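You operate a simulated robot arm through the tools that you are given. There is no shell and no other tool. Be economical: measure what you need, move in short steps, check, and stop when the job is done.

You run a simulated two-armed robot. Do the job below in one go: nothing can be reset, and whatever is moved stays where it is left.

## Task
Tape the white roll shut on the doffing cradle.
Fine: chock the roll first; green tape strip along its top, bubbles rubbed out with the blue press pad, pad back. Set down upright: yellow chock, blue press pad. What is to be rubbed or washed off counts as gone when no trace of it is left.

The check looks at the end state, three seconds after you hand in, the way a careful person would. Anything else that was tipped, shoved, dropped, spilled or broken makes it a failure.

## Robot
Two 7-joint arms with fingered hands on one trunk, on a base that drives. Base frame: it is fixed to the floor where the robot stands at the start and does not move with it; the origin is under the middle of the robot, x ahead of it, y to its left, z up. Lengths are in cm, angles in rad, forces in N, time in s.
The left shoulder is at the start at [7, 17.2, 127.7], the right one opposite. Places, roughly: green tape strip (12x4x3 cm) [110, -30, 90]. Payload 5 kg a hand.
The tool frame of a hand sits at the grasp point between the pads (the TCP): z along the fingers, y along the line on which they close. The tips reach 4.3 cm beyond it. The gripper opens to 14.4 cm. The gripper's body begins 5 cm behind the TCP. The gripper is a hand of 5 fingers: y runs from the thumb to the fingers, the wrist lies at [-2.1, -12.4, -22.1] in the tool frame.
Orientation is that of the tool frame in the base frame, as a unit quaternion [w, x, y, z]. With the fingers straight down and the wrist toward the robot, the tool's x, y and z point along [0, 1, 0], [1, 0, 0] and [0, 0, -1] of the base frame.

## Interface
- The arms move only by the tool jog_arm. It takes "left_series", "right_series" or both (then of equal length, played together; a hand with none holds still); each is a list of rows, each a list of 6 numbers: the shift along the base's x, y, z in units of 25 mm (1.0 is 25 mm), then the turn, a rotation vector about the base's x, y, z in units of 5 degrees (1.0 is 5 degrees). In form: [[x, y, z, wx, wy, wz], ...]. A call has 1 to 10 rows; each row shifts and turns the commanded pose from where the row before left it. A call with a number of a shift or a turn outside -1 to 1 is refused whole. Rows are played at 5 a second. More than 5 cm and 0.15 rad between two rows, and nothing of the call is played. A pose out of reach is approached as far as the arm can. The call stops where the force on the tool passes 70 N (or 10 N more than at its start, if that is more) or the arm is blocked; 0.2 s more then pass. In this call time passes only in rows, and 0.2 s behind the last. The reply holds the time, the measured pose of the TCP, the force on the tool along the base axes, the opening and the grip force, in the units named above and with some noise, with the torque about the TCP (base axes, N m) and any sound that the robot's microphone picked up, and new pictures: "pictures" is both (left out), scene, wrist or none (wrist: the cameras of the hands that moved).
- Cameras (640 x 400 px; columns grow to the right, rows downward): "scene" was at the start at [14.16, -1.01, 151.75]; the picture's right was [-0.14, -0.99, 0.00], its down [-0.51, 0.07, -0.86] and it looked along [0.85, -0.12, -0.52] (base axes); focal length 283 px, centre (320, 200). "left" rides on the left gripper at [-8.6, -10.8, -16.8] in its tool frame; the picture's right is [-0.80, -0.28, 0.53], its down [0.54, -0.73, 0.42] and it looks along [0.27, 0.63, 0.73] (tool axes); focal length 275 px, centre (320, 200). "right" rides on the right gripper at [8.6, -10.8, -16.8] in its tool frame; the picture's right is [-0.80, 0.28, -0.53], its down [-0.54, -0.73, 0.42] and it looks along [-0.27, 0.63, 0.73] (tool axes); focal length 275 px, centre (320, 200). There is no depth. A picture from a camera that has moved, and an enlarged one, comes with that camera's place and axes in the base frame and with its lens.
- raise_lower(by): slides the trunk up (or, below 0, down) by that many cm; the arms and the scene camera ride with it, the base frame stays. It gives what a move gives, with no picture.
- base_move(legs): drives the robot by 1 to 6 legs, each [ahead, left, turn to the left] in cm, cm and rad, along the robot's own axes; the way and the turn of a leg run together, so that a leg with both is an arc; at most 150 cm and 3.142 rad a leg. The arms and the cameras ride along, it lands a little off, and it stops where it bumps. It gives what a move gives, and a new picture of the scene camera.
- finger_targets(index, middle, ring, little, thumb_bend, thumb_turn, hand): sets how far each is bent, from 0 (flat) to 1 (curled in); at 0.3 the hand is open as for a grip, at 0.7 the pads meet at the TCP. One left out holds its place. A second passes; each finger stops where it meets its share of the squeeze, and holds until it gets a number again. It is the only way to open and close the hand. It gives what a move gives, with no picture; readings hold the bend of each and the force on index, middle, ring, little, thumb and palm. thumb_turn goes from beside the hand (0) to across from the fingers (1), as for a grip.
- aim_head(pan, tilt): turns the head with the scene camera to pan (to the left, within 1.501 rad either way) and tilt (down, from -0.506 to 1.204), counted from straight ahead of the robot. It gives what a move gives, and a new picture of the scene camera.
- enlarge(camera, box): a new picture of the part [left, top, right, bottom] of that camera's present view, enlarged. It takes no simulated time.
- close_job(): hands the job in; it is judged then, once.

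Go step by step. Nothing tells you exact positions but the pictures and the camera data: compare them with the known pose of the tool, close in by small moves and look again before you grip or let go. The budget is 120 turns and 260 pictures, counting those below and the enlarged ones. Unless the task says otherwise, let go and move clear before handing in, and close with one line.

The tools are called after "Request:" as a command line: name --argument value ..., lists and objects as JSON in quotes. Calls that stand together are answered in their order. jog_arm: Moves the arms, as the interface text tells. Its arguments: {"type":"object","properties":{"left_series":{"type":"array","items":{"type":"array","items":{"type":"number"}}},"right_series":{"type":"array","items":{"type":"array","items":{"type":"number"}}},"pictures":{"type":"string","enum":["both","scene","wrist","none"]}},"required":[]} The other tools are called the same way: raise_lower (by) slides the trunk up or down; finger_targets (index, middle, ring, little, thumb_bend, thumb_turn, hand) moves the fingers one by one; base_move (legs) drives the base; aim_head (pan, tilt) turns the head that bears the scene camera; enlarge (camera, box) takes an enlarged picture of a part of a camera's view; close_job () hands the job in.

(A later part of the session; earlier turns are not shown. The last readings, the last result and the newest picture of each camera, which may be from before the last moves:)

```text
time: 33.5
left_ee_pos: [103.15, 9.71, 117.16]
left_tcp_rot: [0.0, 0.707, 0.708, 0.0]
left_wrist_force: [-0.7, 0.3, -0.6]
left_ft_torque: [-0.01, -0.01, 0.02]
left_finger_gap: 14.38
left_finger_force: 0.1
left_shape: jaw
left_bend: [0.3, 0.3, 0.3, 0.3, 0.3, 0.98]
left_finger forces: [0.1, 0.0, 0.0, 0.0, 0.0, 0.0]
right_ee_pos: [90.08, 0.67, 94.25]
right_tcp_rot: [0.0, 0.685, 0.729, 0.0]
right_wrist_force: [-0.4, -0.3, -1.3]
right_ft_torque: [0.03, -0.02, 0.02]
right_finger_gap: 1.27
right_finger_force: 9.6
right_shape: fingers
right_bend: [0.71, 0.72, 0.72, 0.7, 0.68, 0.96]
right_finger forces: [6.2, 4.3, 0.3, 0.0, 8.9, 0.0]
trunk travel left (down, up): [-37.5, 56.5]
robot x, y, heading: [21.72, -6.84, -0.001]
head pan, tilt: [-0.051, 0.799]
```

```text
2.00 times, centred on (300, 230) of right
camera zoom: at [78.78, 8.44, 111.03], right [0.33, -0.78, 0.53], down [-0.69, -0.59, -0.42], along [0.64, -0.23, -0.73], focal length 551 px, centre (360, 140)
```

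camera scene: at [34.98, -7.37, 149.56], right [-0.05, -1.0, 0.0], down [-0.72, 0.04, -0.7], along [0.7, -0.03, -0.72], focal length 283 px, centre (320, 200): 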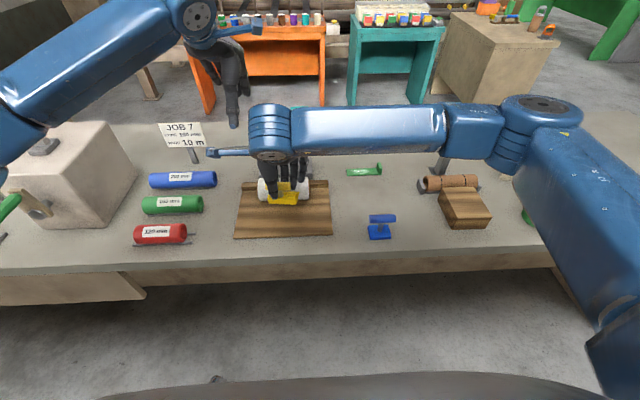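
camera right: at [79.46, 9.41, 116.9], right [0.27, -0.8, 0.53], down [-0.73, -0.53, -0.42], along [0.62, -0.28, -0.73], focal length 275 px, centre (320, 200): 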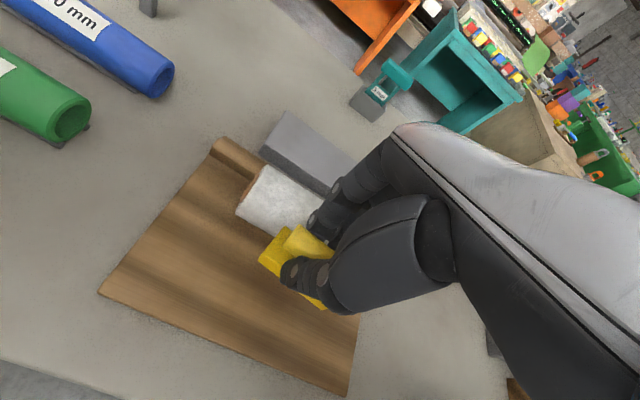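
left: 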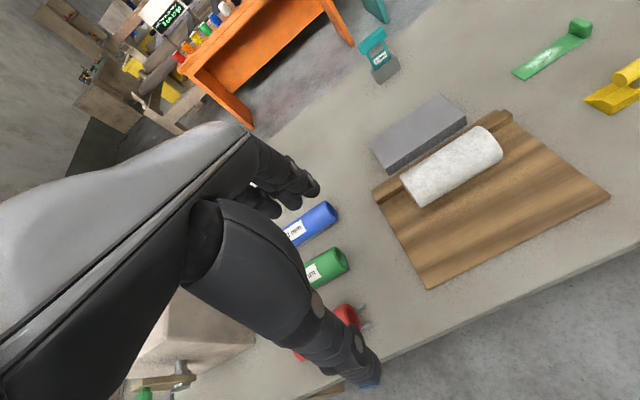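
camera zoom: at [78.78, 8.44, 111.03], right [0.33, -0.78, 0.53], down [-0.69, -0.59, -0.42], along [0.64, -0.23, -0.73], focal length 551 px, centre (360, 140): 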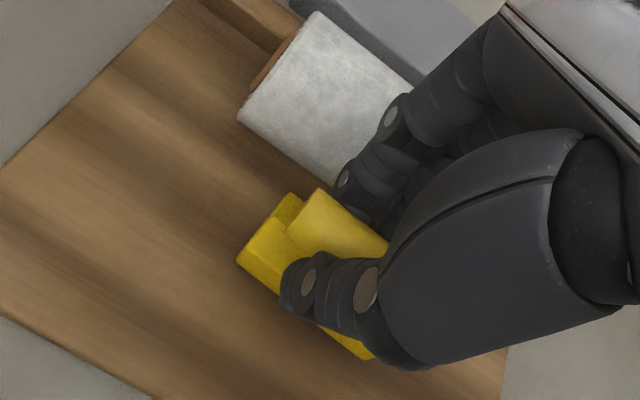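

Request:
jog_arm --right_series '[[0, 0, -0.12, 0, 0, 0], [0, 0, -0.12, 0, 0, 0]]' --pictures "none"

Request:
enlarge --camera "scene" --box '[220, 135, 350, 245]'

```text
time: 34.1
left_ee_pos: [103.19, 9.6, 117.32]
left_tcp_rot: [0.0, 0.707, 0.708, 0.0]
left_wrist_force: [0.3, -0.9, -0.1]
left_ft_torque: [0.02, 0.01, 0.0]
left_finger_gap: 14.37
left_finger_force: 0.1
left_shape: jaw
left_bend: [0.3, 0.3, 0.3, 0.3, 0.3, 0.98]
left_finger forces: [0.1, 0.1, 0.0, 0.0, 0.0, 0.0]
right_ee_pos: [90.05, 0.56, 93.72]
right_tcp_rot: [-0.001, 0.686, 0.728, 0.0]
right_wrist_force: [1.5, -4.1, 6.2]
right_ft_torque: [-0.08, -0.02, 0.03]
right_finger_gap: 1.09
right_finger_force: 8.7
right_shape: fingers
right_bend: [0.72, 0.73, 0.72, 0.7, 0.69, 0.97]
right_finger forces: [4.7, 4.8, 0.2, 0.0, 7.3, 0.0]
trunk travel left (down, up): [-37.5, 56.5]
robot x, y, heading: [21.72, -7.32, -0.003]
head pan, tilt: [-0.051, 0.799]
```

```text
3.64 times, centred on (285, 190) of scene
camera zoom: at [34.9, -7.44, 149.58], right [-0.05, -1.0, 0.0], down [-0.72, 0.04, -0.7], along [0.7, -0.03, -0.72], focal length 1030 px, centre (447, 236)
```

zoom: 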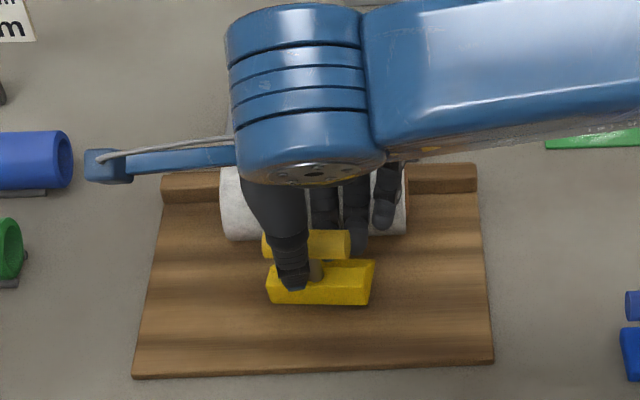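

The chock is touching the cradle. I'll release mainly with the thumb, ease the fingers a little, and look.

Request:
finger_targets --hand "right" --index 0.66 --middle 0.66 --ring 0.66 --little 0.66 --thumb_bend 0.45

Request:
enlarge --camera "scene" --box '[220, 135, 350, 245]'

Request:
enlarge --camera "right" --box '[200, 130, 400, 330]'

```text
time: 35.1
left_ee_pos: [103.15, 9.68, 117.27]
left_tcp_rot: [0.0, 0.706, 0.708, 0.0]
left_wrist_force: [-0.6, -0.8, -1.0]
left_ft_torque: [-0.02, 0.0, -0.02]
left_finger_gap: 14.37
left_finger_force: 0.0
left_shape: jaw
left_bend: [0.3, 0.3, 0.3, 0.3, 0.3, 0.98]
left_finger forces: [0.0, 0.0, 0.0, 0.0, 0.0, 0.0]
right_ee_pos: [90.15, 0.67, 93.68]
right_tcp_rot: [0.0, 0.685, 0.729, 0.0]
right_wrist_force: [0.6, -0.6, -0.9]
right_ft_torque: [0.03, -0.01, 0.0]
right_finger_gap: 5.87
right_finger_force: 0.1
right_shape: fingers
right_bend: [0.66, 0.66, 0.66, 0.66, 0.45, 0.97]
right_finger forces: [0.2, 0.0, 0.1, 0.0, 0.0, 0.0]
trunk travel left (down, up): [-37.5, 56.5]
robot x, y, heading: [21.92, -6.91, 0.002]
head pan, tilt: [-0.051, 0.799]
```

```text
3.64 times, centred on (285, 190) of scene
camera zoom: at [34.96, -7.37, 149.56], right [-0.05, -1.0, 0.0], down [-0.72, 0.04, -0.7], along [0.7, -0.03, -0.72], focal length 1030 px, centre (447, 236)
```

zoom: 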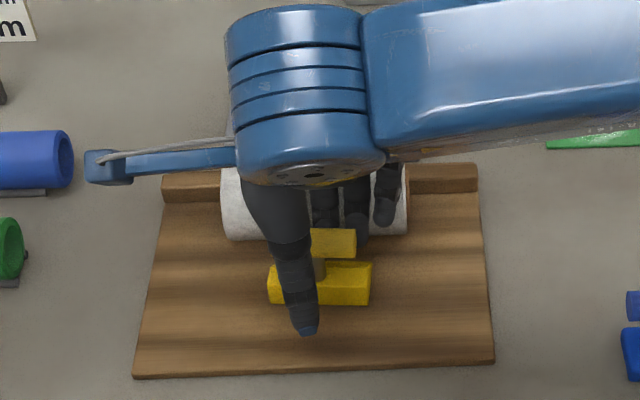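

```text
2.00 times, centred on (300, 230) of right
camera zoom: at [78.79, 8.45, 110.47], right [0.33, -0.78, 0.53], down [-0.69, -0.59, -0.42], along [0.64, -0.23, -0.73], focal length 551 px, centre (360, 140)
```

zoom: 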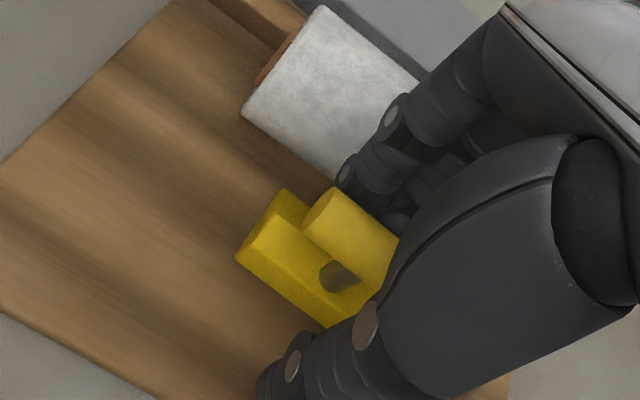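

The chock stands level on the cradle. I'll regrip lightly and slide it about 1.5 cm toward the roll until the thin edge meets it.

Request:
finger_targets --hand "right" --index 0.71 --middle 0.71 --ring 0.71 --little 0.71 --thumb_bend 0.7

Request:
jog_arm --right_series '[[0.15, 0, 0, 0, 0, 0], [0.15, 0, 0, 0, 0, 0]]' --pictures "none"

Request:
enlarge --camera "right" --box '[200, 130, 400, 330]'

Request:
enlarge --camera "scene" --box '[220, 135, 350, 245]'

```text
time: 36.1
left_ee_pos: [103.15, 9.65, 117.24]
left_tcp_rot: [0.0, 0.706, 0.709, 0.0]
left_wrist_force: [-0.2, 0.0, -0.4]
left_ft_torque: [-0.02, -0.02, 0.0]
left_finger_gap: 14.39
left_finger_force: 0.0
left_shape: jaw
left_bend: [0.3, 0.3, 0.3, 0.3, 0.3, 0.98]
left_finger forces: [0.0, 0.1, 0.1, 0.0, 0.0, 0.0]
right_ee_pos: [90.17, 0.67, 93.64]
right_tcp_rot: [-0.001, 0.685, 0.729, 0.0]
right_wrist_force: [-0.6, 1.4, 1.1]
right_ft_torque: [-0.02, 0.01, 0.01]
right_finger_gap: 1.24
right_finger_force: 3.2
right_shape: fingers
right_bend: [0.71, 0.71, 0.71, 0.71, 0.68, 0.97]
right_finger forces: [3.1, 0.6, 0.3, 0.0, 3.8, 0.0]
trunk travel left (down, up): [-37.5, 56.5]
robot x, y, heading: [21.89, -6.95, -0.001]
head pan, tilt: [-0.051, 0.799]
```

```text
time: 36.7
left_ee_pos: [103.25, 9.75, 117.33]
left_tcp_rot: [-0.001, 0.707, 0.708, 0.0]
left_wrist_force: [0.5, 0.6, 0.4]
left_ft_torque: [0.03, 0.03, 0.0]
left_finger_gap: 14.37
left_finger_force: 0.0
left_shape: jaw
left_bend: [0.3, 0.3, 0.3, 0.3, 0.3, 0.98]
left_finger forces: [0.0, 0.1, 0.0, 0.0, 0.1, 0.0]
right_ee_pos: [90.87, 0.62, 93.66]
right_tcp_rot: [0.0, 0.685, 0.729, 0.0]
right_wrist_force: [0.0, -0.1, 0.1]
right_ft_torque: [0.0, -0.02, 0.0]
right_finger_gap: 1.25
right_finger_force: 4.0
right_shape: fingers
right_bend: [0.71, 0.71, 0.71, 0.71, 0.68, 0.97]
right_finger forces: [3.3, 0.4, 0.1, 0.1, 3.7, 0.0]
trunk travel left (down, up): [-37.5, 56.5]
robot x, y, heading: [21.67, -7.01, 0.002]
head pan, tilt: [-0.051, 0.799]
```

```text
2.00 times, centred on (300, 230) of right
camera zoom: at [79.57, 8.54, 110.43], right [0.33, -0.78, 0.53], down [-0.69, -0.59, -0.42], along [0.64, -0.23, -0.73], focal length 551 px, centre (360, 140)
```

zoom: 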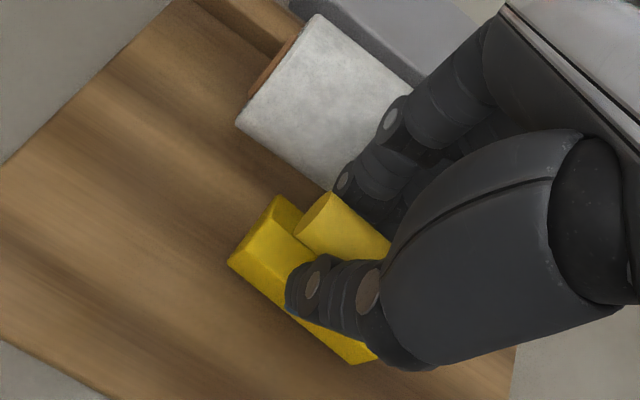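

```text
3.64 times, centred on (285, 190) of scene
camera zoom: at [34.98, -7.35, 149.56], right [-0.05, -1.0, 0.0], down [-0.72, 0.04, -0.7], along [0.7, -0.03, -0.72], focal length 1030 px, centre (447, 236)
```

zoom: 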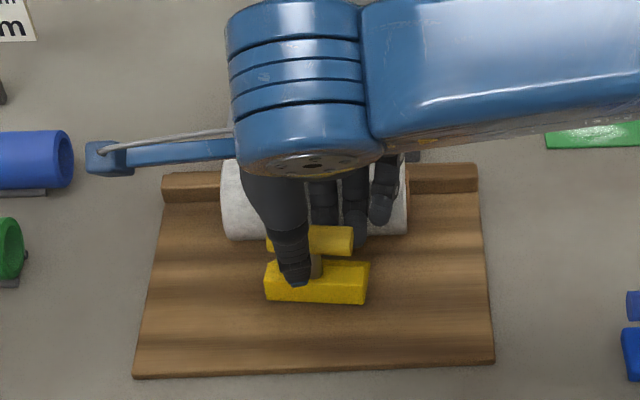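

It's sliding well, with force near zero. I'll continue in small pushes, with a slight yaw correction.

Request:
jog_arm --right_series '[[0.15, 0, 0, 0, 0, 0.4], [0.15, 0, 0, 0, 0, 0.4]]' --pictures "none"

Request:
enlarge --camera "right" --box '[200, 130, 400, 330]'

Request:
enlarge --camera "scene" --box '[220, 135, 350, 245]'

```text
time: 37.3
left_ee_pos: [103.15, 9.74, 117.29]
left_tcp_rot: [-0.001, 0.707, 0.708, 0.0]
left_wrist_force: [-0.2, 0.0, -0.2]
left_ft_torque: [0.05, 0.01, -0.02]
left_finger_gap: 14.35
left_finger_force: 0.1
left_shape: jaw
left_bend: [0.3, 0.3, 0.3, 0.3, 0.3, 0.98]
left_finger forces: [0.0, 0.0, 0.0, 0.0, 0.0, 0.1]
right_ee_pos: [91.47, 0.68, 93.64]
right_tcp_rot: [-0.001, 0.659, 0.752, 0.0]
right_wrist_force: [-2.6, -0.9, 0.1]
right_ft_torque: [-0.01, 0.03, -0.03]
right_finger_gap: 1.25
right_finger_force: 5.2
right_shape: fingers
right_bend: [0.71, 0.71, 0.71, 0.71, 0.68, 0.97]
right_finger forces: [3.1, 3.8, 0.0, 0.0, 4.0, 0.0]
trunk travel left (down, up): [-37.5, 56.5]
robot x, y, heading: [21.75, -7.16, 0.001]
head pan, tilt: [-0.051, 0.799]
```

```text
2.00 times, centred on (300, 230) of right
camera zoom: at [79.66, 7.69, 110.45], right [0.39, -0.75, 0.53], down [-0.65, -0.63, -0.42], along [0.66, -0.18, -0.73], focal length 551 px, centre (360, 140)
```

zoom: 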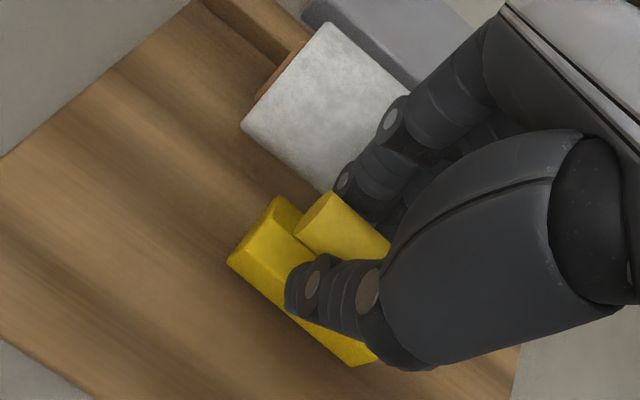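

```text
3.64 times, centred on (285, 190) of scene
camera zoom: at [34.93, -7.39, 149.56], right [-0.05, -1.0, 0.0], down [-0.72, 0.04, -0.7], along [0.7, -0.03, -0.72], focal length 1030 px, centre (447, 236)
```

zoom: 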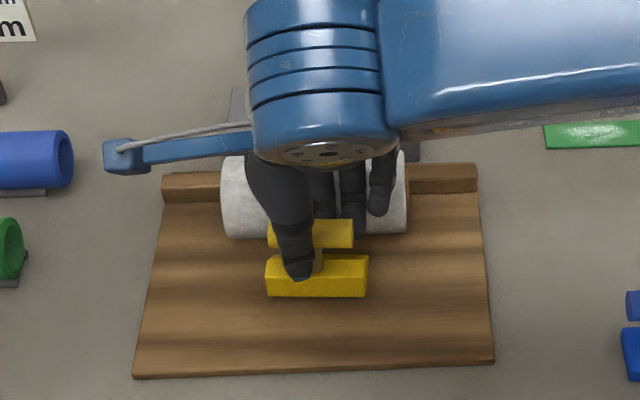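

A force of −2.6 N appeared, which may be the back of a finger touching the roll. I'll release here, rise and inspect.

Request:
finger_targets --hand "right" --thumb_bend 0.45 --index 0.68 --middle 0.68

Request:
jog_arm --right_series '[[-0.1, 0, 0.2, 0, 0, 0], [0, 0, 0.6, 0, 0, 0], [0, 0, 1, 0, 0, 0], [-0.5, 0, 1, 0, 0, -0.5], [-1, 0, 0.5, 0, 0, -0.6], [-1, 0, 0, 0, 0, -0.6]]' --pictures "wrist"

Request:
enlarge --camera "scene" --box '[220, 135, 350, 245]'

Request:
enlarge --camera "right" --box '[200, 100, 400, 300]'

```text
time: 38.3
left_ee_pos: [103.17, 9.63, 117.24]
left_tcp_rot: [0.0, 0.706, 0.708, 0.001]
left_wrist_force: [-0.4, 0.1, -0.2]
left_ft_torque: [0.02, 0.01, -0.01]
left_finger_gap: 14.38
left_finger_force: 0.0
left_shape: jaw
left_bend: [0.3, 0.3, 0.3, 0.3, 0.3, 0.98]
left_finger forces: [0.0, 0.0, 0.0, 0.1, 0.0, 0.0]
right_ee_pos: [91.51, 0.81, 93.73]
right_tcp_rot: [0.0, 0.659, 0.752, 0.0]
right_wrist_force: [-6.1, 0.0, 2.5]
right_ft_torque: [-0.03, 0.02, -0.09]
right_finger_gap: 5.48
right_finger_force: 3.0
right_shape: fingers
right_bend: [0.68, 0.71, 0.71, 0.71, 0.45, 0.97]
right_finger forces: [0.0, 5.8, 0.0, 0.0, 0.0, 0.0]
trunk travel left (down, up): [-37.5, 56.5]
robot x, y, heading: [21.58, -7.1, -0.001]
head pan, tilt: [-0.051, 0.799]
```

```text
time: 39.7
left_ee_pos: [103.22, 9.77, 117.33]
left_tcp_rot: [0.0, 0.706, 0.708, 0.001]
left_wrist_force: [-0.2, -0.4, 0.6]
left_ft_torque: [0.03, -0.03, -0.01]
left_finger_gap: 14.34
left_finger_force: 0.0
left_shape: jaw
left_bend: [0.3, 0.3, 0.3, 0.3, 0.3, 0.98]
left_finger forces: [0.0, 0.1, 0.1, 0.0, 0.0, 0.1]
right_ee_pos: [84.89, 0.64, 101.84]
right_tcp_rot: [0.0, 0.713, 0.701, 0.0]
right_wrist_force: [0.2, 0.8, 0.7]
right_ft_torque: [-0.04, -0.04, 0.0]
right_finger_gap: 5.49
right_finger_force: 0.0
right_shape: fingers
right_bend: [0.68, 0.68, 0.71, 0.71, 0.45, 0.97]
right_finger forces: [0.0, 0.0, 0.1, 0.0, 0.1, 0.0]
trunk travel left (down, up): [-37.5, 56.5]
robot x, y, heading: [21.56, -7.09, 0.001]
head pan, tilt: [-0.051, 0.799]
camera right: at [74.33, 9.34, 118.64], right [0.27, -0.8, 0.53], down [-0.73, -0.53, -0.42], along [0.62, -0.28, -0.73], focal length 275 px, centre (320, 200)
```

right: 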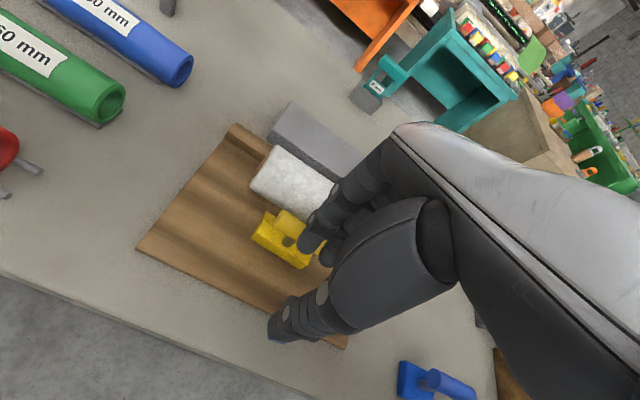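

```text
3.64 times, centred on (285, 190) of scene
camera zoom: at [34.92, -7.33, 149.56], right [-0.05, -1.0, 0.0], down [-0.72, 0.04, -0.7], along [0.7, -0.03, -0.72], focal length 1030 px, centre (447, 236)
```

zoom: 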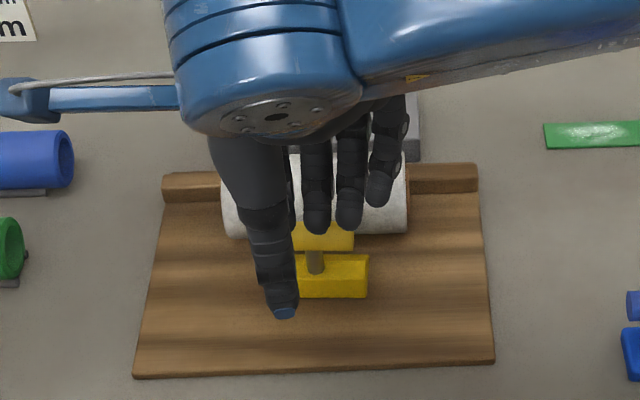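

```text
2.00 times, centred on (300, 200) of right
camera zoom: at [74.33, 9.34, 118.64], right [0.27, -0.8, 0.53], down [-0.73, -0.53, -0.42], along [0.62, -0.28, -0.73], focal length 551 px, centre (360, 200)
```

zoom: 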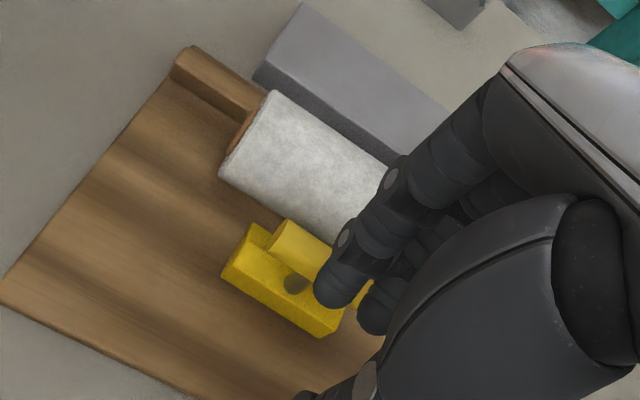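

The chock is level, about 1.3 cm short of the roll. I'll tilt the hand so closed fingertips point forward-down, and push the wedge's back face gently.

Request:
finger_targets --hand "right" --index 0.74 --middle 0.74 --ring 0.74 --little 0.74 --thumb_bend 0.7

Request:
jog_arm --right_series '[[-0.6, 0, 0, 0, -1, 0], [-0.6, 0, 0, 0, -1, 0], [-0.4, 0, 0, 0, -1, 0], [0, 0, -0.5, 0, -1, 0], [0, 0, -0.7, 0, -1, 0], [0, 0, -0.7, 0, -1, 0], [0, 0, -0.7, 0, -1, 0], [0, 0, -0.6, 0, 0, 0]]'

Request:
enlarge --camera "scene" --box '[220, 135, 350, 245]'

```text
time: 40.7
left_ee_pos: [103.16, 9.86, 117.29]
left_tcp_rot: [-0.001, 0.706, 0.708, 0.0]
left_wrist_force: [-0.8, -0.3, 0.1]
left_ft_torque: [-0.04, -0.01, -0.04]
left_finger_gap: 14.38
left_finger_force: 0.0
left_shape: jaw
left_bend: [0.3, 0.3, 0.3, 0.3, 0.3, 0.98]
left_finger forces: [0.0, 0.0, 0.1, 0.1, 0.0, 0.0]
right_ee_pos: [85.09, 0.63, 101.82]
right_tcp_rot: [0.0, 0.713, 0.701, 0.0]
right_wrist_force: [-0.3, 1.2, -0.6]
right_ft_torque: [0.0, -0.02, 0.01]
right_finger_gap: 0.3
right_finger_force: 0.1
right_shape: fingers
right_bend: [0.74, 0.74, 0.74, 0.74, 0.67, 0.97]
right_finger forces: [0.0, 0.1, 0.0, 0.0, 0.0, 0.0]
trunk travel left (down, up): [-37.5, 56.5]
robot x, y, heading: [21.64, -7.18, 0.005]
head pan, tilt: [-0.051, 0.799]
```

```text
time: 42.5
left_ee_pos: [103.23, 9.72, 117.27]
left_tcp_rot: [0.0, 0.706, 0.708, 0.0]
left_wrist_force: [-0.8, -0.6, 0.1]
left_ft_torque: [0.03, -0.01, -0.01]
left_finger_gap: 14.38
left_finger_force: 0.0
left_shape: jaw
left_bend: [0.3, 0.3, 0.3, 0.3, 0.3, 0.98]
left_finger forces: [0.0, 0.0, 0.0, 0.0, 0.0, 0.1]
right_ee_pos: [81.09, 0.56, 93.82]
right_tcp_rot: [0.211, 0.68, 0.669, 0.214]
right_wrist_force: [-0.1, 0.0, 0.5]
right_ft_torque: [-0.03, 0.0, -0.01]
right_finger_gap: 0.27
right_finger_force: 0.0
right_shape: fingers
right_bend: [0.74, 0.74, 0.74, 0.74, 0.68, 0.97]
right_finger forces: [0.0, 0.0, 0.2, 0.0, 0.0, 0.0]
trunk travel left (down, up): [-37.5, 56.5]
robot x, y, heading: [21.79, -7.37, 0.001]
head pan, tilt: [-0.051, 0.799]
camera scene: at [34.98, -7.36, 149.56], right [-0.05, -1.0, 0.0], down [-0.72, 0.04, -0.7], along [0.7, -0.03, -0.72], focal length 283 px, centre (320, 200)
camera right: at [62.75, 9.26, 101.48], right [-0.08, -0.8, 0.59], down [-0.36, -0.53, -0.77], along [0.93, -0.28, -0.24], focal length 275 px, centre (320, 200)
```

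scene: 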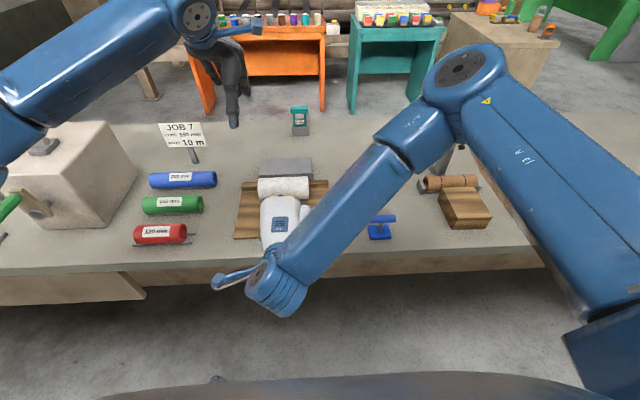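
right: 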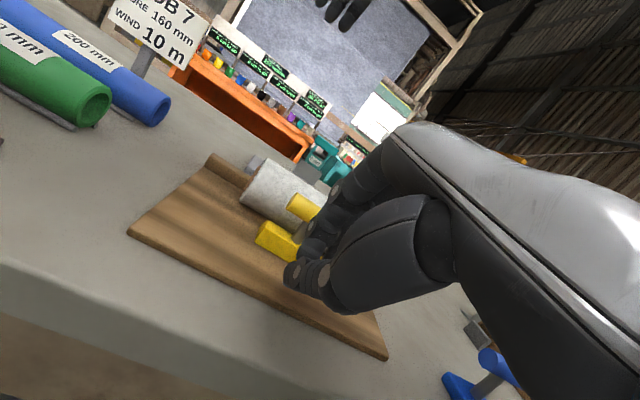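

```text
3.64 times, centred on (285, 190) of scene
camera zoom: at [34.98, -7.36, 149.56], right [-0.05, -1.0, 0.0], down [-0.72, 0.04, -0.7], along [0.7, -0.03, -0.72], focal length 1030 px, centre (447, 236)
```

zoom: 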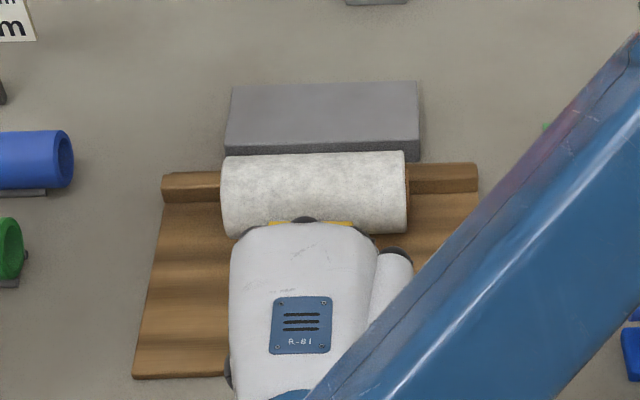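

The wrist now gives a good low side view; zooming on it.

Request:
enlarge --camera "right" --box '[200, 140, 360, 300]'

```text
2.50 times, centred on (280, 220) of right
camera zoom: at [62.75, 9.26, 101.48], right [-0.08, -0.8, 0.59], down [-0.36, -0.53, -0.77], along [0.93, -0.28, -0.24], focal length 688 px, centre (420, 150)
```

zoom: 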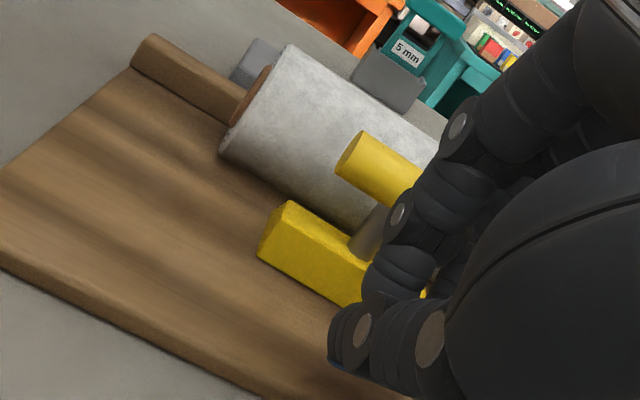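

I'll lower ~1.8 cm and advance toward the wedge's back face.

Request:
jog_arm --right_series '[[0, 0, -0.4, 0, 0, 0], [0, 0, -0.3, 0, 0, 0], [0.6, 0, 0, 0, 0, 0], [0.6, 0, 0, 0, 0, 0]]' --pictures "none"

Request:
enlarge --camera "right" --box '[200, 140, 360, 300]'

```text
time: 43.5
left_ee_pos: [103.37, 9.79, 117.25]
left_tcp_rot: [0.0, 0.707, 0.708, -0.001]
left_wrist_force: [-0.2, -0.1, -0.4]
left_ft_torque: [-0.01, 0.0, 0.01]
left_finger_gap: 14.39
left_finger_force: 0.0
left_shape: jaw
left_bend: [0.3, 0.3, 0.3, 0.3, 0.3, 0.98]
left_finger forces: [0.1, 0.0, 0.0, 0.0, 0.0, 0.1]
right_ee_pos: [84.0, 0.74, 92.23]
right_tcp_rot: [0.211, 0.68, 0.669, 0.214]
right_wrist_force: [-0.1, -0.1, -0.9]
right_ft_torque: [-0.03, 0.02, -0.01]
right_finger_gap: 0.26
right_finger_force: 0.0
right_shape: fingers
right_bend: [0.74, 0.74, 0.74, 0.74, 0.68, 0.97]
right_finger forces: [0.0, 0.0, 0.0, 0.0, 0.0, 0.0]
trunk travel left (down, up): [-37.5, 56.5]
robot x, y, heading: [21.53, -6.87, 0.001]
head pan, tilt: [-0.051, 0.799]
```

```text
2.50 times, centred on (280, 220) of right
camera zoom: at [65.76, 9.33, 99.8], right [-0.08, -0.8, 0.59], down [-0.36, -0.53, -0.77], along [0.93, -0.28, -0.24], focal length 688 px, centre (420, 150)
```

zoom: 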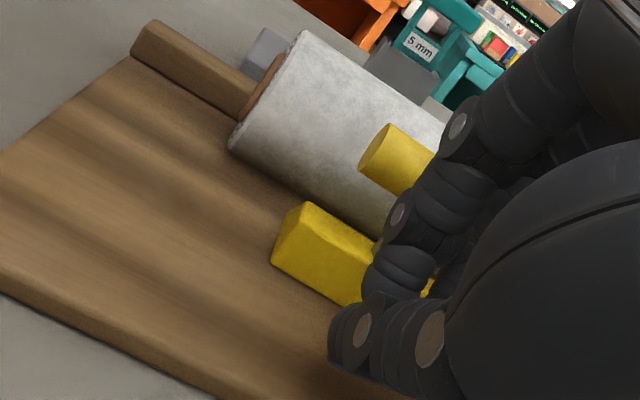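

Request:
jog_arm --right_series '[[0.4, 0, 0, 0, 0, 0], [0.4, 0, 0, 0, 0, 0], [0.3, 0, 0, 0, 0, 0]]' --pictures "none"

Request:
enlarge --camera "right" --box '[200, 140, 360, 300]'

```text
time: 44.3
left_ee_pos: [103.24, 9.69, 117.26]
left_tcp_rot: [0.0, 0.707, 0.708, 0.001]
left_wrist_force: [-0.1, -0.5, 0.1]
left_ft_torque: [-0.03, -0.01, 0.02]
left_finger_gap: 14.34
left_finger_force: 0.1
left_shape: jaw
left_bend: [0.3, 0.3, 0.3, 0.3, 0.3, 0.98]
left_finger forces: [0.0, 0.0, 0.0, 0.1, 0.0, 0.1]
right_ee_pos: [86.8, 0.61, 92.35]
right_tcp_rot: [0.211, 0.68, 0.669, 0.215]
right_wrist_force: [-0.4, -0.6, 0.2]
right_ft_torque: [0.0, -0.03, 0.01]
right_finger_gap: 0.27
right_finger_force: 0.4
right_shape: fingers
right_bend: [0.74, 0.74, 0.74, 0.74, 0.68, 0.97]
right_finger forces: [0.0, 1.0, 0.0, 0.0, 0.1, 0.0]
trunk travel left (down, up): [-37.5, 56.5]
robot x, y, heading: [21.45, -7.19, 0.0]
head pan, tilt: [-0.051, 0.799]
```

```text
2.50 times, centred on (280, 220) of right
camera zoom: at [68.46, 9.31, 99.84], right [-0.08, -0.8, 0.59], down [-0.36, -0.53, -0.77], along [0.93, -0.28, -0.24], focal length 688 px, centre (420, 150)
```

zoom: 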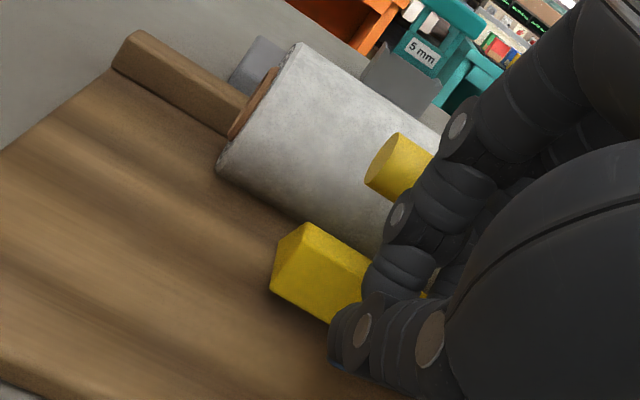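

First contact (1 N on the middle finger). Pushing on gently.

Request:
jog_arm --right_series '[[0.15, 0, 0, 0, 0, 0], [0.15, 0, 0, 0, 0, 0]]' --pictures "none"

Request:
enlarge --camera "right" --box '[200, 140, 360, 300]'

```text
time: 44.9
left_ee_pos: [103.26, 9.7, 117.22]
left_tcp_rot: [0.0, 0.707, 0.707, 0.0]
left_wrist_force: [0.1, -0.7, -0.9]
left_ft_torque: [-0.02, 0.0, -0.01]
left_finger_gap: 14.36
left_finger_force: 0.0
left_shape: jaw
left_bend: [0.3, 0.3, 0.3, 0.3, 0.3, 0.98]
left_finger forces: [0.0, 0.0, 0.1, 0.0, 0.0, 0.1]
right_ee_pos: [87.72, 0.64, 92.13]
right_tcp_rot: [0.212, 0.68, 0.669, 0.214]
right_wrist_force: [-1.1, 0.0, 1.5]
right_ft_torque: [-0.03, -0.03, -0.02]
right_finger_gap: 0.26
right_finger_force: 0.5
right_shape: fingers
right_bend: [0.74, 0.74, 0.74, 0.74, 0.68, 0.97]
right_finger forces: [0.0, 0.8, 0.0, 0.1, 0.1, 0.1]
trunk travel left (down, up): [-37.5, 56.5]
robot x, y, heading: [21.49, -7.4, 0.002]
head pan, tilt: [-0.051, 0.799]
```

```text
2.50 times, centred on (280, 220) of right
camera zoom: at [69.28, 9.34, 99.84], right [-0.08, -0.8, 0.59], down [-0.36, -0.53, -0.77], along [0.93, -0.28, -0.24], focal length 688 px, centre (420, 150)
```

zoom: 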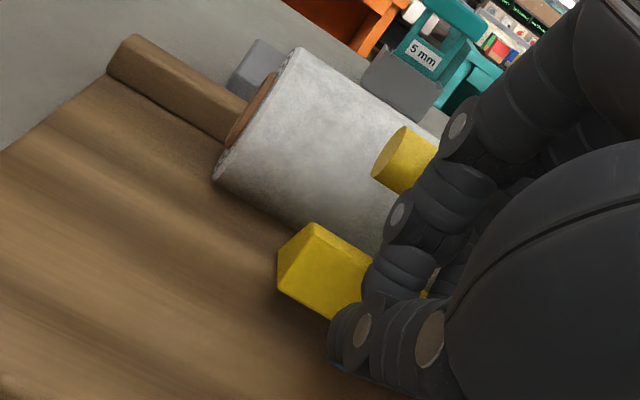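

The push is off-centre and the chock is yawing: its +y end lags. I'll back off, shift to the +y side and push there.

Request:
jog_arm --right_series '[[-0.3, 0, 0, 0, 0, 0], [-0.2, 0.8, 0, 0, 0, 0], [0.3, 0.3, 0, 0, 0, 0]]' --pictures "none"

Request:
enlarge --camera "right" --box '[200, 140, 360, 300]'

Request:
enlarge --camera "scene" --box '[220, 135, 350, 245]'

```text
time: 45.7
left_ee_pos: [103.23, 9.7, 117.18]
left_tcp_rot: [0.0, 0.707, 0.707, 0.0]
left_wrist_force: [1.2, -0.3, 0.4]
left_ft_torque: [0.01, 0.01, 0.0]
left_finger_gap: 14.35
left_finger_force: 0.0
left_shape: jaw
left_bend: [0.3, 0.3, 0.3, 0.3, 0.3, 0.98]
left_finger forces: [0.1, 0.1, 0.0, 0.0, 0.0, 0.1]
right_ee_pos: [87.06, 3.39, 92.29]
right_tcp_rot: [0.211, 0.68, 0.669, 0.214]
right_wrist_force: [-0.5, 0.7, 0.4]
right_ft_torque: [0.0, 0.0, 0.0]
right_finger_gap: 0.29
right_finger_force: 0.3
right_shape: fingers
right_bend: [0.74, 0.74, 0.74, 0.74, 0.68, 0.97]
right_finger forces: [0.1, 0.6, 0.0, 0.0, 0.1, 0.0]
trunk travel left (down, up): [-37.5, 56.5]
robot x, y, heading: [21.46, -7.25, 0.007]
head pan, tilt: [-0.051, 0.799]
```

```text
2.50 times, centred on (280, 220) of right
camera zoom: at [68.78, 12.07, 99.82], right [-0.08, -0.8, 0.59], down [-0.36, -0.53, -0.77], along [0.93, -0.28, -0.24], focal length 688 px, centre (420, 150)
```

zoom: 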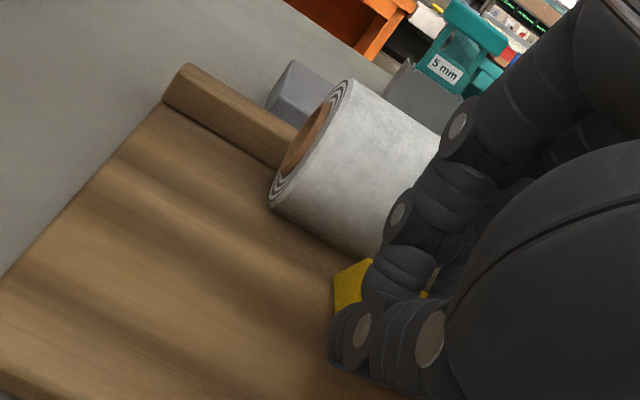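

```text
3.64 times, centred on (285, 190) of scene
camera zoom: at [34.99, -7.38, 149.56], right [-0.05, -1.0, 0.0], down [-0.72, 0.04, -0.7], along [0.7, -0.03, -0.72], focal length 1030 px, centre (447, 236)
```

zoom: 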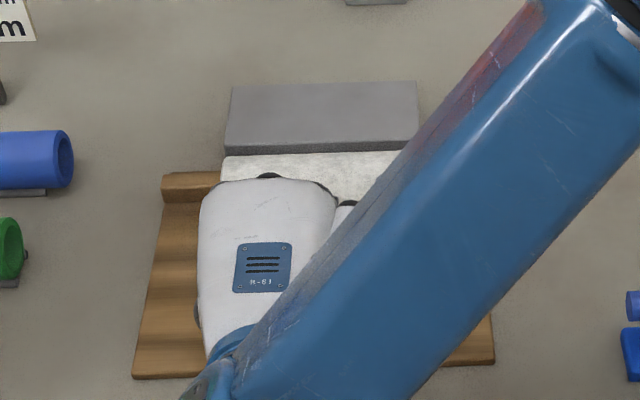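

Request:
jog_arm --right_series '[[0.15, 0, 0, 0, 0, 0], [0.15, 0, 0, 0, 0, 0], [0.1, 0, 0, 0, 0, 0]]' --pictures "none"

Request:
enlarge --camera "right" --box '[200, 140, 360, 300]'

```text
time: 46.5
left_ee_pos: [103.19, 9.88, 117.34]
left_tcp_rot: [-0.001, 0.707, 0.708, 0.0]
left_wrist_force: [0.1, -0.9, -0.3]
left_ft_torque: [0.0, -0.05, 0.0]
left_finger_gap: 14.36
left_finger_force: 0.1
left_shape: jaw
left_bend: [0.3, 0.3, 0.3, 0.3, 0.3, 0.98]
left_finger forces: [0.1, 0.0, 0.1, 0.0, 0.0, 0.0]
right_ee_pos: [87.99, 3.31, 92.11]
right_tcp_rot: [0.212, 0.679, 0.669, 0.214]
right_wrist_force: [0.0, 0.0, 0.3]
right_ft_torque: [-0.01, -0.05, 0.0]
right_finger_gap: 0.26
right_finger_force: 0.1
right_shape: fingers
right_bend: [0.74, 0.74, 0.74, 0.74, 0.68, 0.97]
right_finger forces: [0.0, 0.6, 0.1, 0.0, 0.0, 0.0]
trunk travel left (down, up): [-37.5, 56.5]
robot x, y, heading: [21.46, -7.03, -0.001]
head pan, tilt: [-0.051, 0.799]
```

```text
2.50 times, centred on (280, 220) of right
camera zoom: at [69.78, 12.06, 99.78], right [-0.08, -0.8, 0.59], down [-0.36, -0.53, -0.77], along [0.93, -0.28, -0.24], focal length 688 px, centre (420, 150)
```

zoom: 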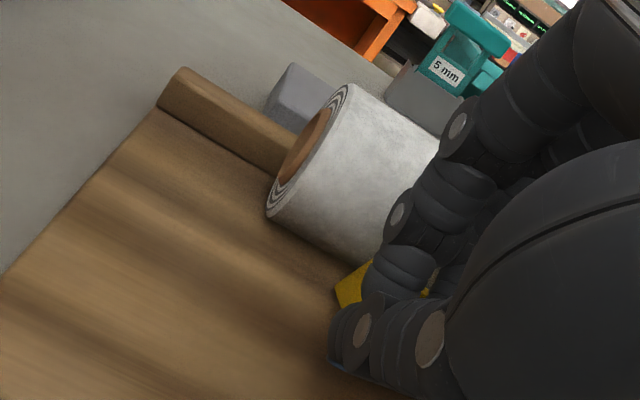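

I'll back off to see the gap and yaw.

Request:
jog_arm --right_series '[[-0.8, 0, 0, 0, 0, 0], [-0.8, -0.6, 0, 0, 0, 0], [-0.5, -0.5, 0, 0, 0, 0]]' --pictures "none"

Request:
enlarge --camera "right" --box '[200, 140, 360, 300]'

```text
time: 47.3
left_ee_pos: [103.17, 9.75, 117.28]
left_tcp_rot: [0.0, 0.706, 0.708, 0.001]
left_wrist_force: [-0.6, 0.1, -0.7]
left_ft_torque: [0.02, 0.01, 0.02]
left_finger_gap: 14.38
left_finger_force: 0.1
left_shape: jaw
left_bend: [0.3, 0.3, 0.3, 0.3, 0.3, 0.98]
left_finger forces: [0.1, 0.0, 0.0, 0.1, 0.0, 0.1]
right_ee_pos: [82.87, 0.62, 92.27]
right_tcp_rot: [0.211, 0.68, 0.669, 0.214]
right_wrist_force: [0.3, -0.9, 0.0]
right_ft_torque: [0.0, -0.02, 0.0]
right_finger_gap: 0.29
right_finger_force: 0.0
right_shape: fingers
right_bend: [0.74, 0.74, 0.74, 0.74, 0.68, 0.97]
right_finger forces: [0.0, 0.1, 0.0, 0.1, 0.0, 0.1]
trunk travel left (down, up): [-37.5, 56.5]
robot x, y, heading: [21.42, -7.27, 0.004]
head pan, tilt: [-0.051, 0.799]
```

```text
2.50 times, centred on (280, 220) of right
camera zoom: at [64.57, 9.32, 99.86], right [-0.08, -0.8, 0.59], down [-0.36, -0.53, -0.77], along [0.93, -0.28, -0.24], focal length 688 px, centre (420, 150)
```

zoom: 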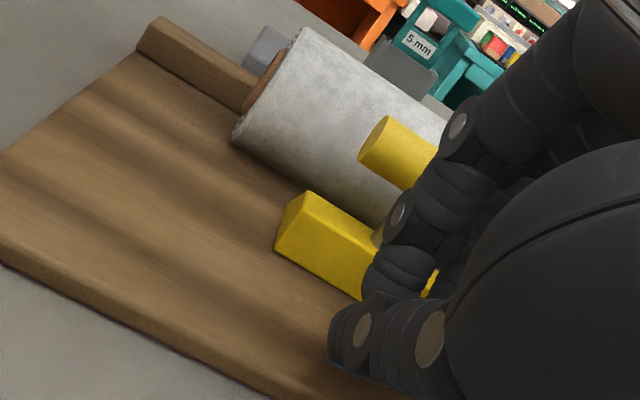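

It's parallel now, moved about 0.5 cm. I'll push again near the balance line (y ≈ 2) until I feel the roll.

Request:
jog_arm --right_series '[[0.7, 0.55, 0, 0, 0, 0], [0.8, 0, 0, 0, 0, 0], [0.5, 0, 0, 0, 0, 0], [0.2, 0, 0, 0, 0, 0]]' --pictures "none"

Request:
jog_arm --right_series '[[0.12, 0, 0, 0, 0, 0], [0.12, 0, 0, 0, 0, 0]]' --pictures "none"

Request:
enlarge --camera "right" --box '[200, 140, 360, 300]'

```text
time: 48.3
left_ee_pos: [103.19, 9.71, 117.14]
left_tcp_rot: [0.0, 0.707, 0.708, -0.001]
left_wrist_force: [0.1, 0.3, -0.2]
left_ft_torque: [0.0, 0.04, -0.01]
left_finger_gap: 14.37
left_finger_force: 0.0
left_shape: jaw
left_bend: [0.3, 0.3, 0.3, 0.3, 0.3, 0.98]
left_finger forces: [0.2, 0.0, 0.0, 0.1, 0.0, 0.0]
right_ee_pos: [88.36, 2.06, 92.22]
right_tcp_rot: [0.212, 0.68, 0.669, 0.214]
right_wrist_force: [0.0, -0.3, -0.1]
right_ft_torque: [0.01, -0.01, -0.02]
right_finger_gap: 0.26
right_finger_force: 0.4
right_shape: fingers
right_bend: [0.74, 0.74, 0.74, 0.74, 0.68, 0.97]
right_finger forces: [0.0, 0.4, 0.1, 0.0, 0.0, 0.0]
trunk travel left (down, up): [-37.5, 56.5]
robot x, y, heading: [21.52, -7.11, -0.0]
head pan, tilt: [-0.051, 0.799]
```

```text
time: 48.9
left_ee_pos: [103.1, 9.89, 117.36]
left_tcp_rot: [0.0, 0.706, 0.708, 0.0]
left_wrist_force: [0.4, 0.2, 0.6]
left_ft_torque: [-0.01, 0.01, 0.01]
left_finger_gap: 14.36
left_finger_force: 0.0
left_shape: jaw
left_bend: [0.3, 0.3, 0.3, 0.3, 0.3, 0.98]
left_finger forces: [0.0, 0.0, 0.0, 0.1, 0.0, 0.0]
right_ee_pos: [88.92, 2.11, 92.25]
right_tcp_rot: [0.211, 0.68, 0.669, 0.214]
right_wrist_force: [-0.1, -0.2, -0.5]
right_ft_torque: [-0.02, 0.02, 0.02]
right_finger_gap: 0.28
right_finger_force: 1.0
right_shape: fingers
right_bend: [0.74, 0.74, 0.74, 0.74, 0.68, 0.97]
right_finger forces: [0.0, 0.6, 0.1, 0.0, 0.1, 0.0]
trunk travel left (down, up): [-37.5, 56.5]
robot x, y, heading: [21.79, -7.1, 0.0]
head pan, tilt: [-0.051, 0.799]
```

```text
2.50 times, centred on (280, 220) of right
camera zoom: at [70.64, 10.73, 99.84], right [-0.08, -0.8, 0.59], down [-0.36, -0.53, -0.77], along [0.93, -0.28, -0.24], focal length 688 px, centre (420, 150)
```

zoom: 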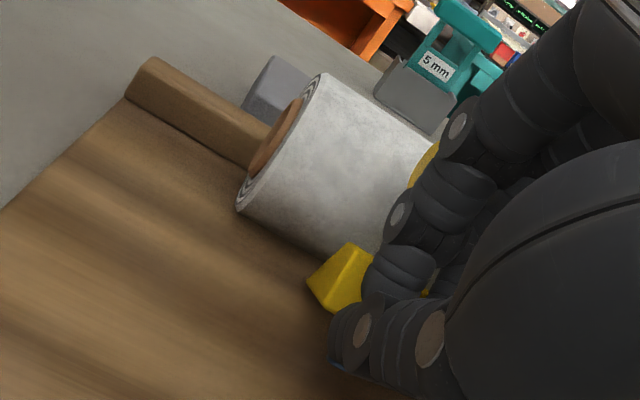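

Single-finger pushing yaws it. I'll retract the middle and use index and ring as a two-point pusher, centred on the chock.

Request:
jog_arm --right_series '[[-0.8, 0, 0, 0, 0, 0], [-0.2, 0.25, 0, 0, 0, 0]]' --pictures "none"

Request:
finger_targets --hand "right" --index 0.66 --middle 0.76 --ring 0.66 --little 0.66

Request:
jog_arm --right_series '[[0.5, 0, 0, 0, 0, 0], [0.2, 0, 0, 0, 0, 0], [0.1, 0, 0, 0, 0, 0]]' --pictures "none"

Request:
enlarge --camera "right" --box '[200, 140, 360, 300]'

```text
time: 49.5
left_ee_pos: [103.31, 9.68, 117.2]
left_tcp_rot: [0.0, 0.706, 0.708, 0.0]
left_wrist_force: [-0.8, 0.3, 0.0]
left_ft_torque: [-0.04, 0.04, -0.01]
left_finger_gap: 14.39
left_finger_force: 0.0
left_shape: jaw
left_bend: [0.3, 0.3, 0.3, 0.3, 0.3, 0.98]
left_finger forces: [0.0, 0.0, 0.0, 0.1, 0.0, 0.0]
right_ee_pos: [86.43, 2.68, 92.2]
right_tcp_rot: [0.211, 0.68, 0.669, 0.214]
right_wrist_force: [-1.0, 0.8, 0.4]
right_ft_torque: [-0.01, -0.08, -0.04]
right_finger_gap: 0.29
right_finger_force: 1.1
right_shape: fingers
right_bend: [0.74, 0.74, 0.74, 0.74, 0.68, 0.97]
right_finger forces: [0.1, 1.4, 0.0, 0.1, 0.0, 0.1]
trunk travel left (down, up): [-37.5, 56.5]
robot x, y, heading: [21.78, -7.35, 0.001]
head pan, tilt: [-0.051, 0.799]
```

```text
time: 50.5
left_ee_pos: [103.23, 9.77, 117.2]
left_tcp_rot: [0.001, 0.707, 0.708, 0.0]
left_wrist_force: [0.0, 0.3, -0.1]
left_ft_torque: [-0.02, -0.03, 0.0]
left_finger_gap: 14.38
left_finger_force: 0.2
left_shape: jaw
left_bend: [0.3, 0.3, 0.3, 0.3, 0.3, 0.98]
left_finger forces: [0.0, 0.0, 0.0, 0.1, 0.1, 0.0]
right_ee_pos: [86.42, 2.66, 92.24]
right_tcp_rot: [0.212, 0.68, 0.669, 0.214]
right_wrist_force: [-1.5, 0.3, -0.3]
right_ft_torque: [-0.05, -0.02, -0.05]
right_finger_gap: 1.48
right_finger_force: 0.3
right_shape: fingers
right_bend: [0.66, 0.76, 0.66, 0.66, 0.7, 0.97]
right_finger forces: [0.0, 0.0, 0.5, 0.0, 0.0, 0.0]
trunk travel left (down, up): [-37.5, 56.5]
robot x, y, heading: [21.59, -7.37, 0.002]
head pan, tilt: [-0.051, 0.799]
```

```text
time: 51.3
left_ee_pos: [103.19, 9.71, 117.26]
left_tcp_rot: [-0.001, 0.706, 0.708, 0.0]
left_wrist_force: [0.6, 0.9, -0.2]
left_ft_torque: [-0.02, 0.01, 0.02]
left_finger_gap: 14.39
left_finger_force: 0.1
left_shape: jaw
left_bend: [0.3, 0.3, 0.3, 0.3, 0.3, 0.98]
left_finger forces: [0.0, 0.0, 0.0, 0.1, 0.0, 0.0]
right_ee_pos: [88.48, 2.52, 92.24]
right_tcp_rot: [0.212, 0.679, 0.669, 0.214]
right_wrist_force: [-1.2, 0.5, 2.3]
right_ft_torque: [-0.03, -0.05, 0.01]
right_finger_gap: 1.39
right_finger_force: 1.4
right_shape: fingers
right_bend: [0.67, 0.76, 0.66, 0.66, 0.7, 0.97]
right_finger forces: [1.8, 0.1, 1.2, 0.0, 0.0, 0.0]
trunk travel left (down, up): [-37.5, 56.5]
robot x, y, heading: [21.47, -7.21, 0.004]
head pan, tilt: [-0.051, 0.799]
```

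```text
2.50 times, centred on (280, 220) of right
camera zoom: at [70.11, 11.33, 99.84], right [-0.08, -0.8, 0.59], down [-0.36, -0.53, -0.77], along [0.93, -0.28, -0.24], focal length 688 px, centre (420, 150)
```

zoom: 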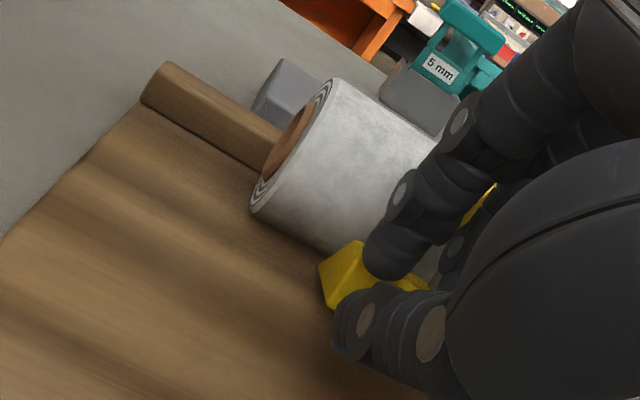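

Both fingers press evenly now (1.8 N and 1.2 N). I'll push a little more and then back off for a look.

Request:
jog_arm --right_series '[[0.15, 0, 0, 0, 0, 0], [0.1, 0, 0, 0, 0, 0]]' --pictures "none"

Request:
jog_arm --right_series '[[-0.8, 0, 0, 0, 0, 0], [-1, 0, 0, 0, 0, 0], [-0.5, 0.8, 0, 0, 0, 0]]' --pictures "none"

Request:
enlarge --camera "right" --box '[200, 140, 360, 300]'

```text
time: 51.9
left_ee_pos: [103.19, 9.81, 117.28]
left_tcp_rot: [-0.001, 0.706, 0.708, -0.001]
left_wrist_force: [0.3, 0.2, 0.2]
left_ft_torque: [-0.01, 0.01, 0.0]
left_finger_gap: 14.37
left_finger_force: 0.0
left_shape: jaw
left_bend: [0.3, 0.3, 0.3, 0.3, 0.3, 0.98]
left_finger forces: [0.1, 0.1, 0.1, 0.0, 0.1, 0.0]
right_ee_pos: [89.04, 2.52, 92.36]
right_tcp_rot: [0.21, 0.68, 0.669, 0.214]
right_wrist_force: [-6.5, -0.2, 3.6]
right_ft_torque: [0.01, -0.03, -0.12]
right_finger_gap: 1.2
right_finger_force: 3.6
right_shape: fingers
right_bend: [0.68, 0.76, 0.67, 0.66, 0.7, 0.97]
right_finger forces: [5.6, 0.1, 2.0, 0.0, 0.0, 0.0]
trunk travel left (down, up): [-37.5, 56.5]
robot x, y, heading: [21.42, -7.41, -0.0]
head pan, tilt: [-0.051, 0.799]
```

```text
time: 52.7
left_ee_pos: [103.26, 9.78, 117.22]
left_tcp_rot: [0.0, 0.706, 0.708, -0.001]
left_wrist_force: [0.5, 0.4, 0.1]
left_ft_torque: [-0.04, -0.01, 0.01]
left_finger_gap: 14.37
left_finger_force: 0.0
left_shape: jaw
left_bend: [0.3, 0.3, 0.3, 0.3, 0.3, 0.98]
left_finger forces: [0.1, 0.0, 0.1, 0.0, 0.0, 0.0]
right_ee_pos: [83.24, 4.81, 91.98]
right_tcp_rot: [0.212, 0.68, 0.669, 0.213]
right_wrist_force: [0.1, 0.6, 0.6]
right_ft_torque: [0.05, 0.03, -0.04]
right_finger_gap: 1.47
right_finger_force: 0.2
right_shape: fingers
right_bend: [0.66, 0.76, 0.66, 0.66, 0.7, 0.97]
right_finger forces: [0.0, 0.1, 0.0, 0.0, 0.0, 0.0]
trunk travel left (down, up): [-37.5, 56.5]
robot x, y, heading: [21.71, -6.95, 0.004]
head pan, tilt: [-0.051, 0.799]
```

```text
2.50 times, centred on (280, 220) of right
camera zoom: at [64.97, 13.47, 99.6], right [-0.08, -0.8, 0.59], down [-0.36, -0.53, -0.77], along [0.93, -0.28, -0.24], focal length 688 px, centre (420, 150)
```

zoom: 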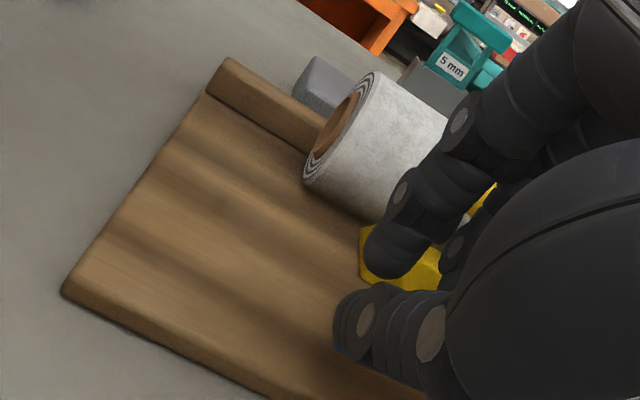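

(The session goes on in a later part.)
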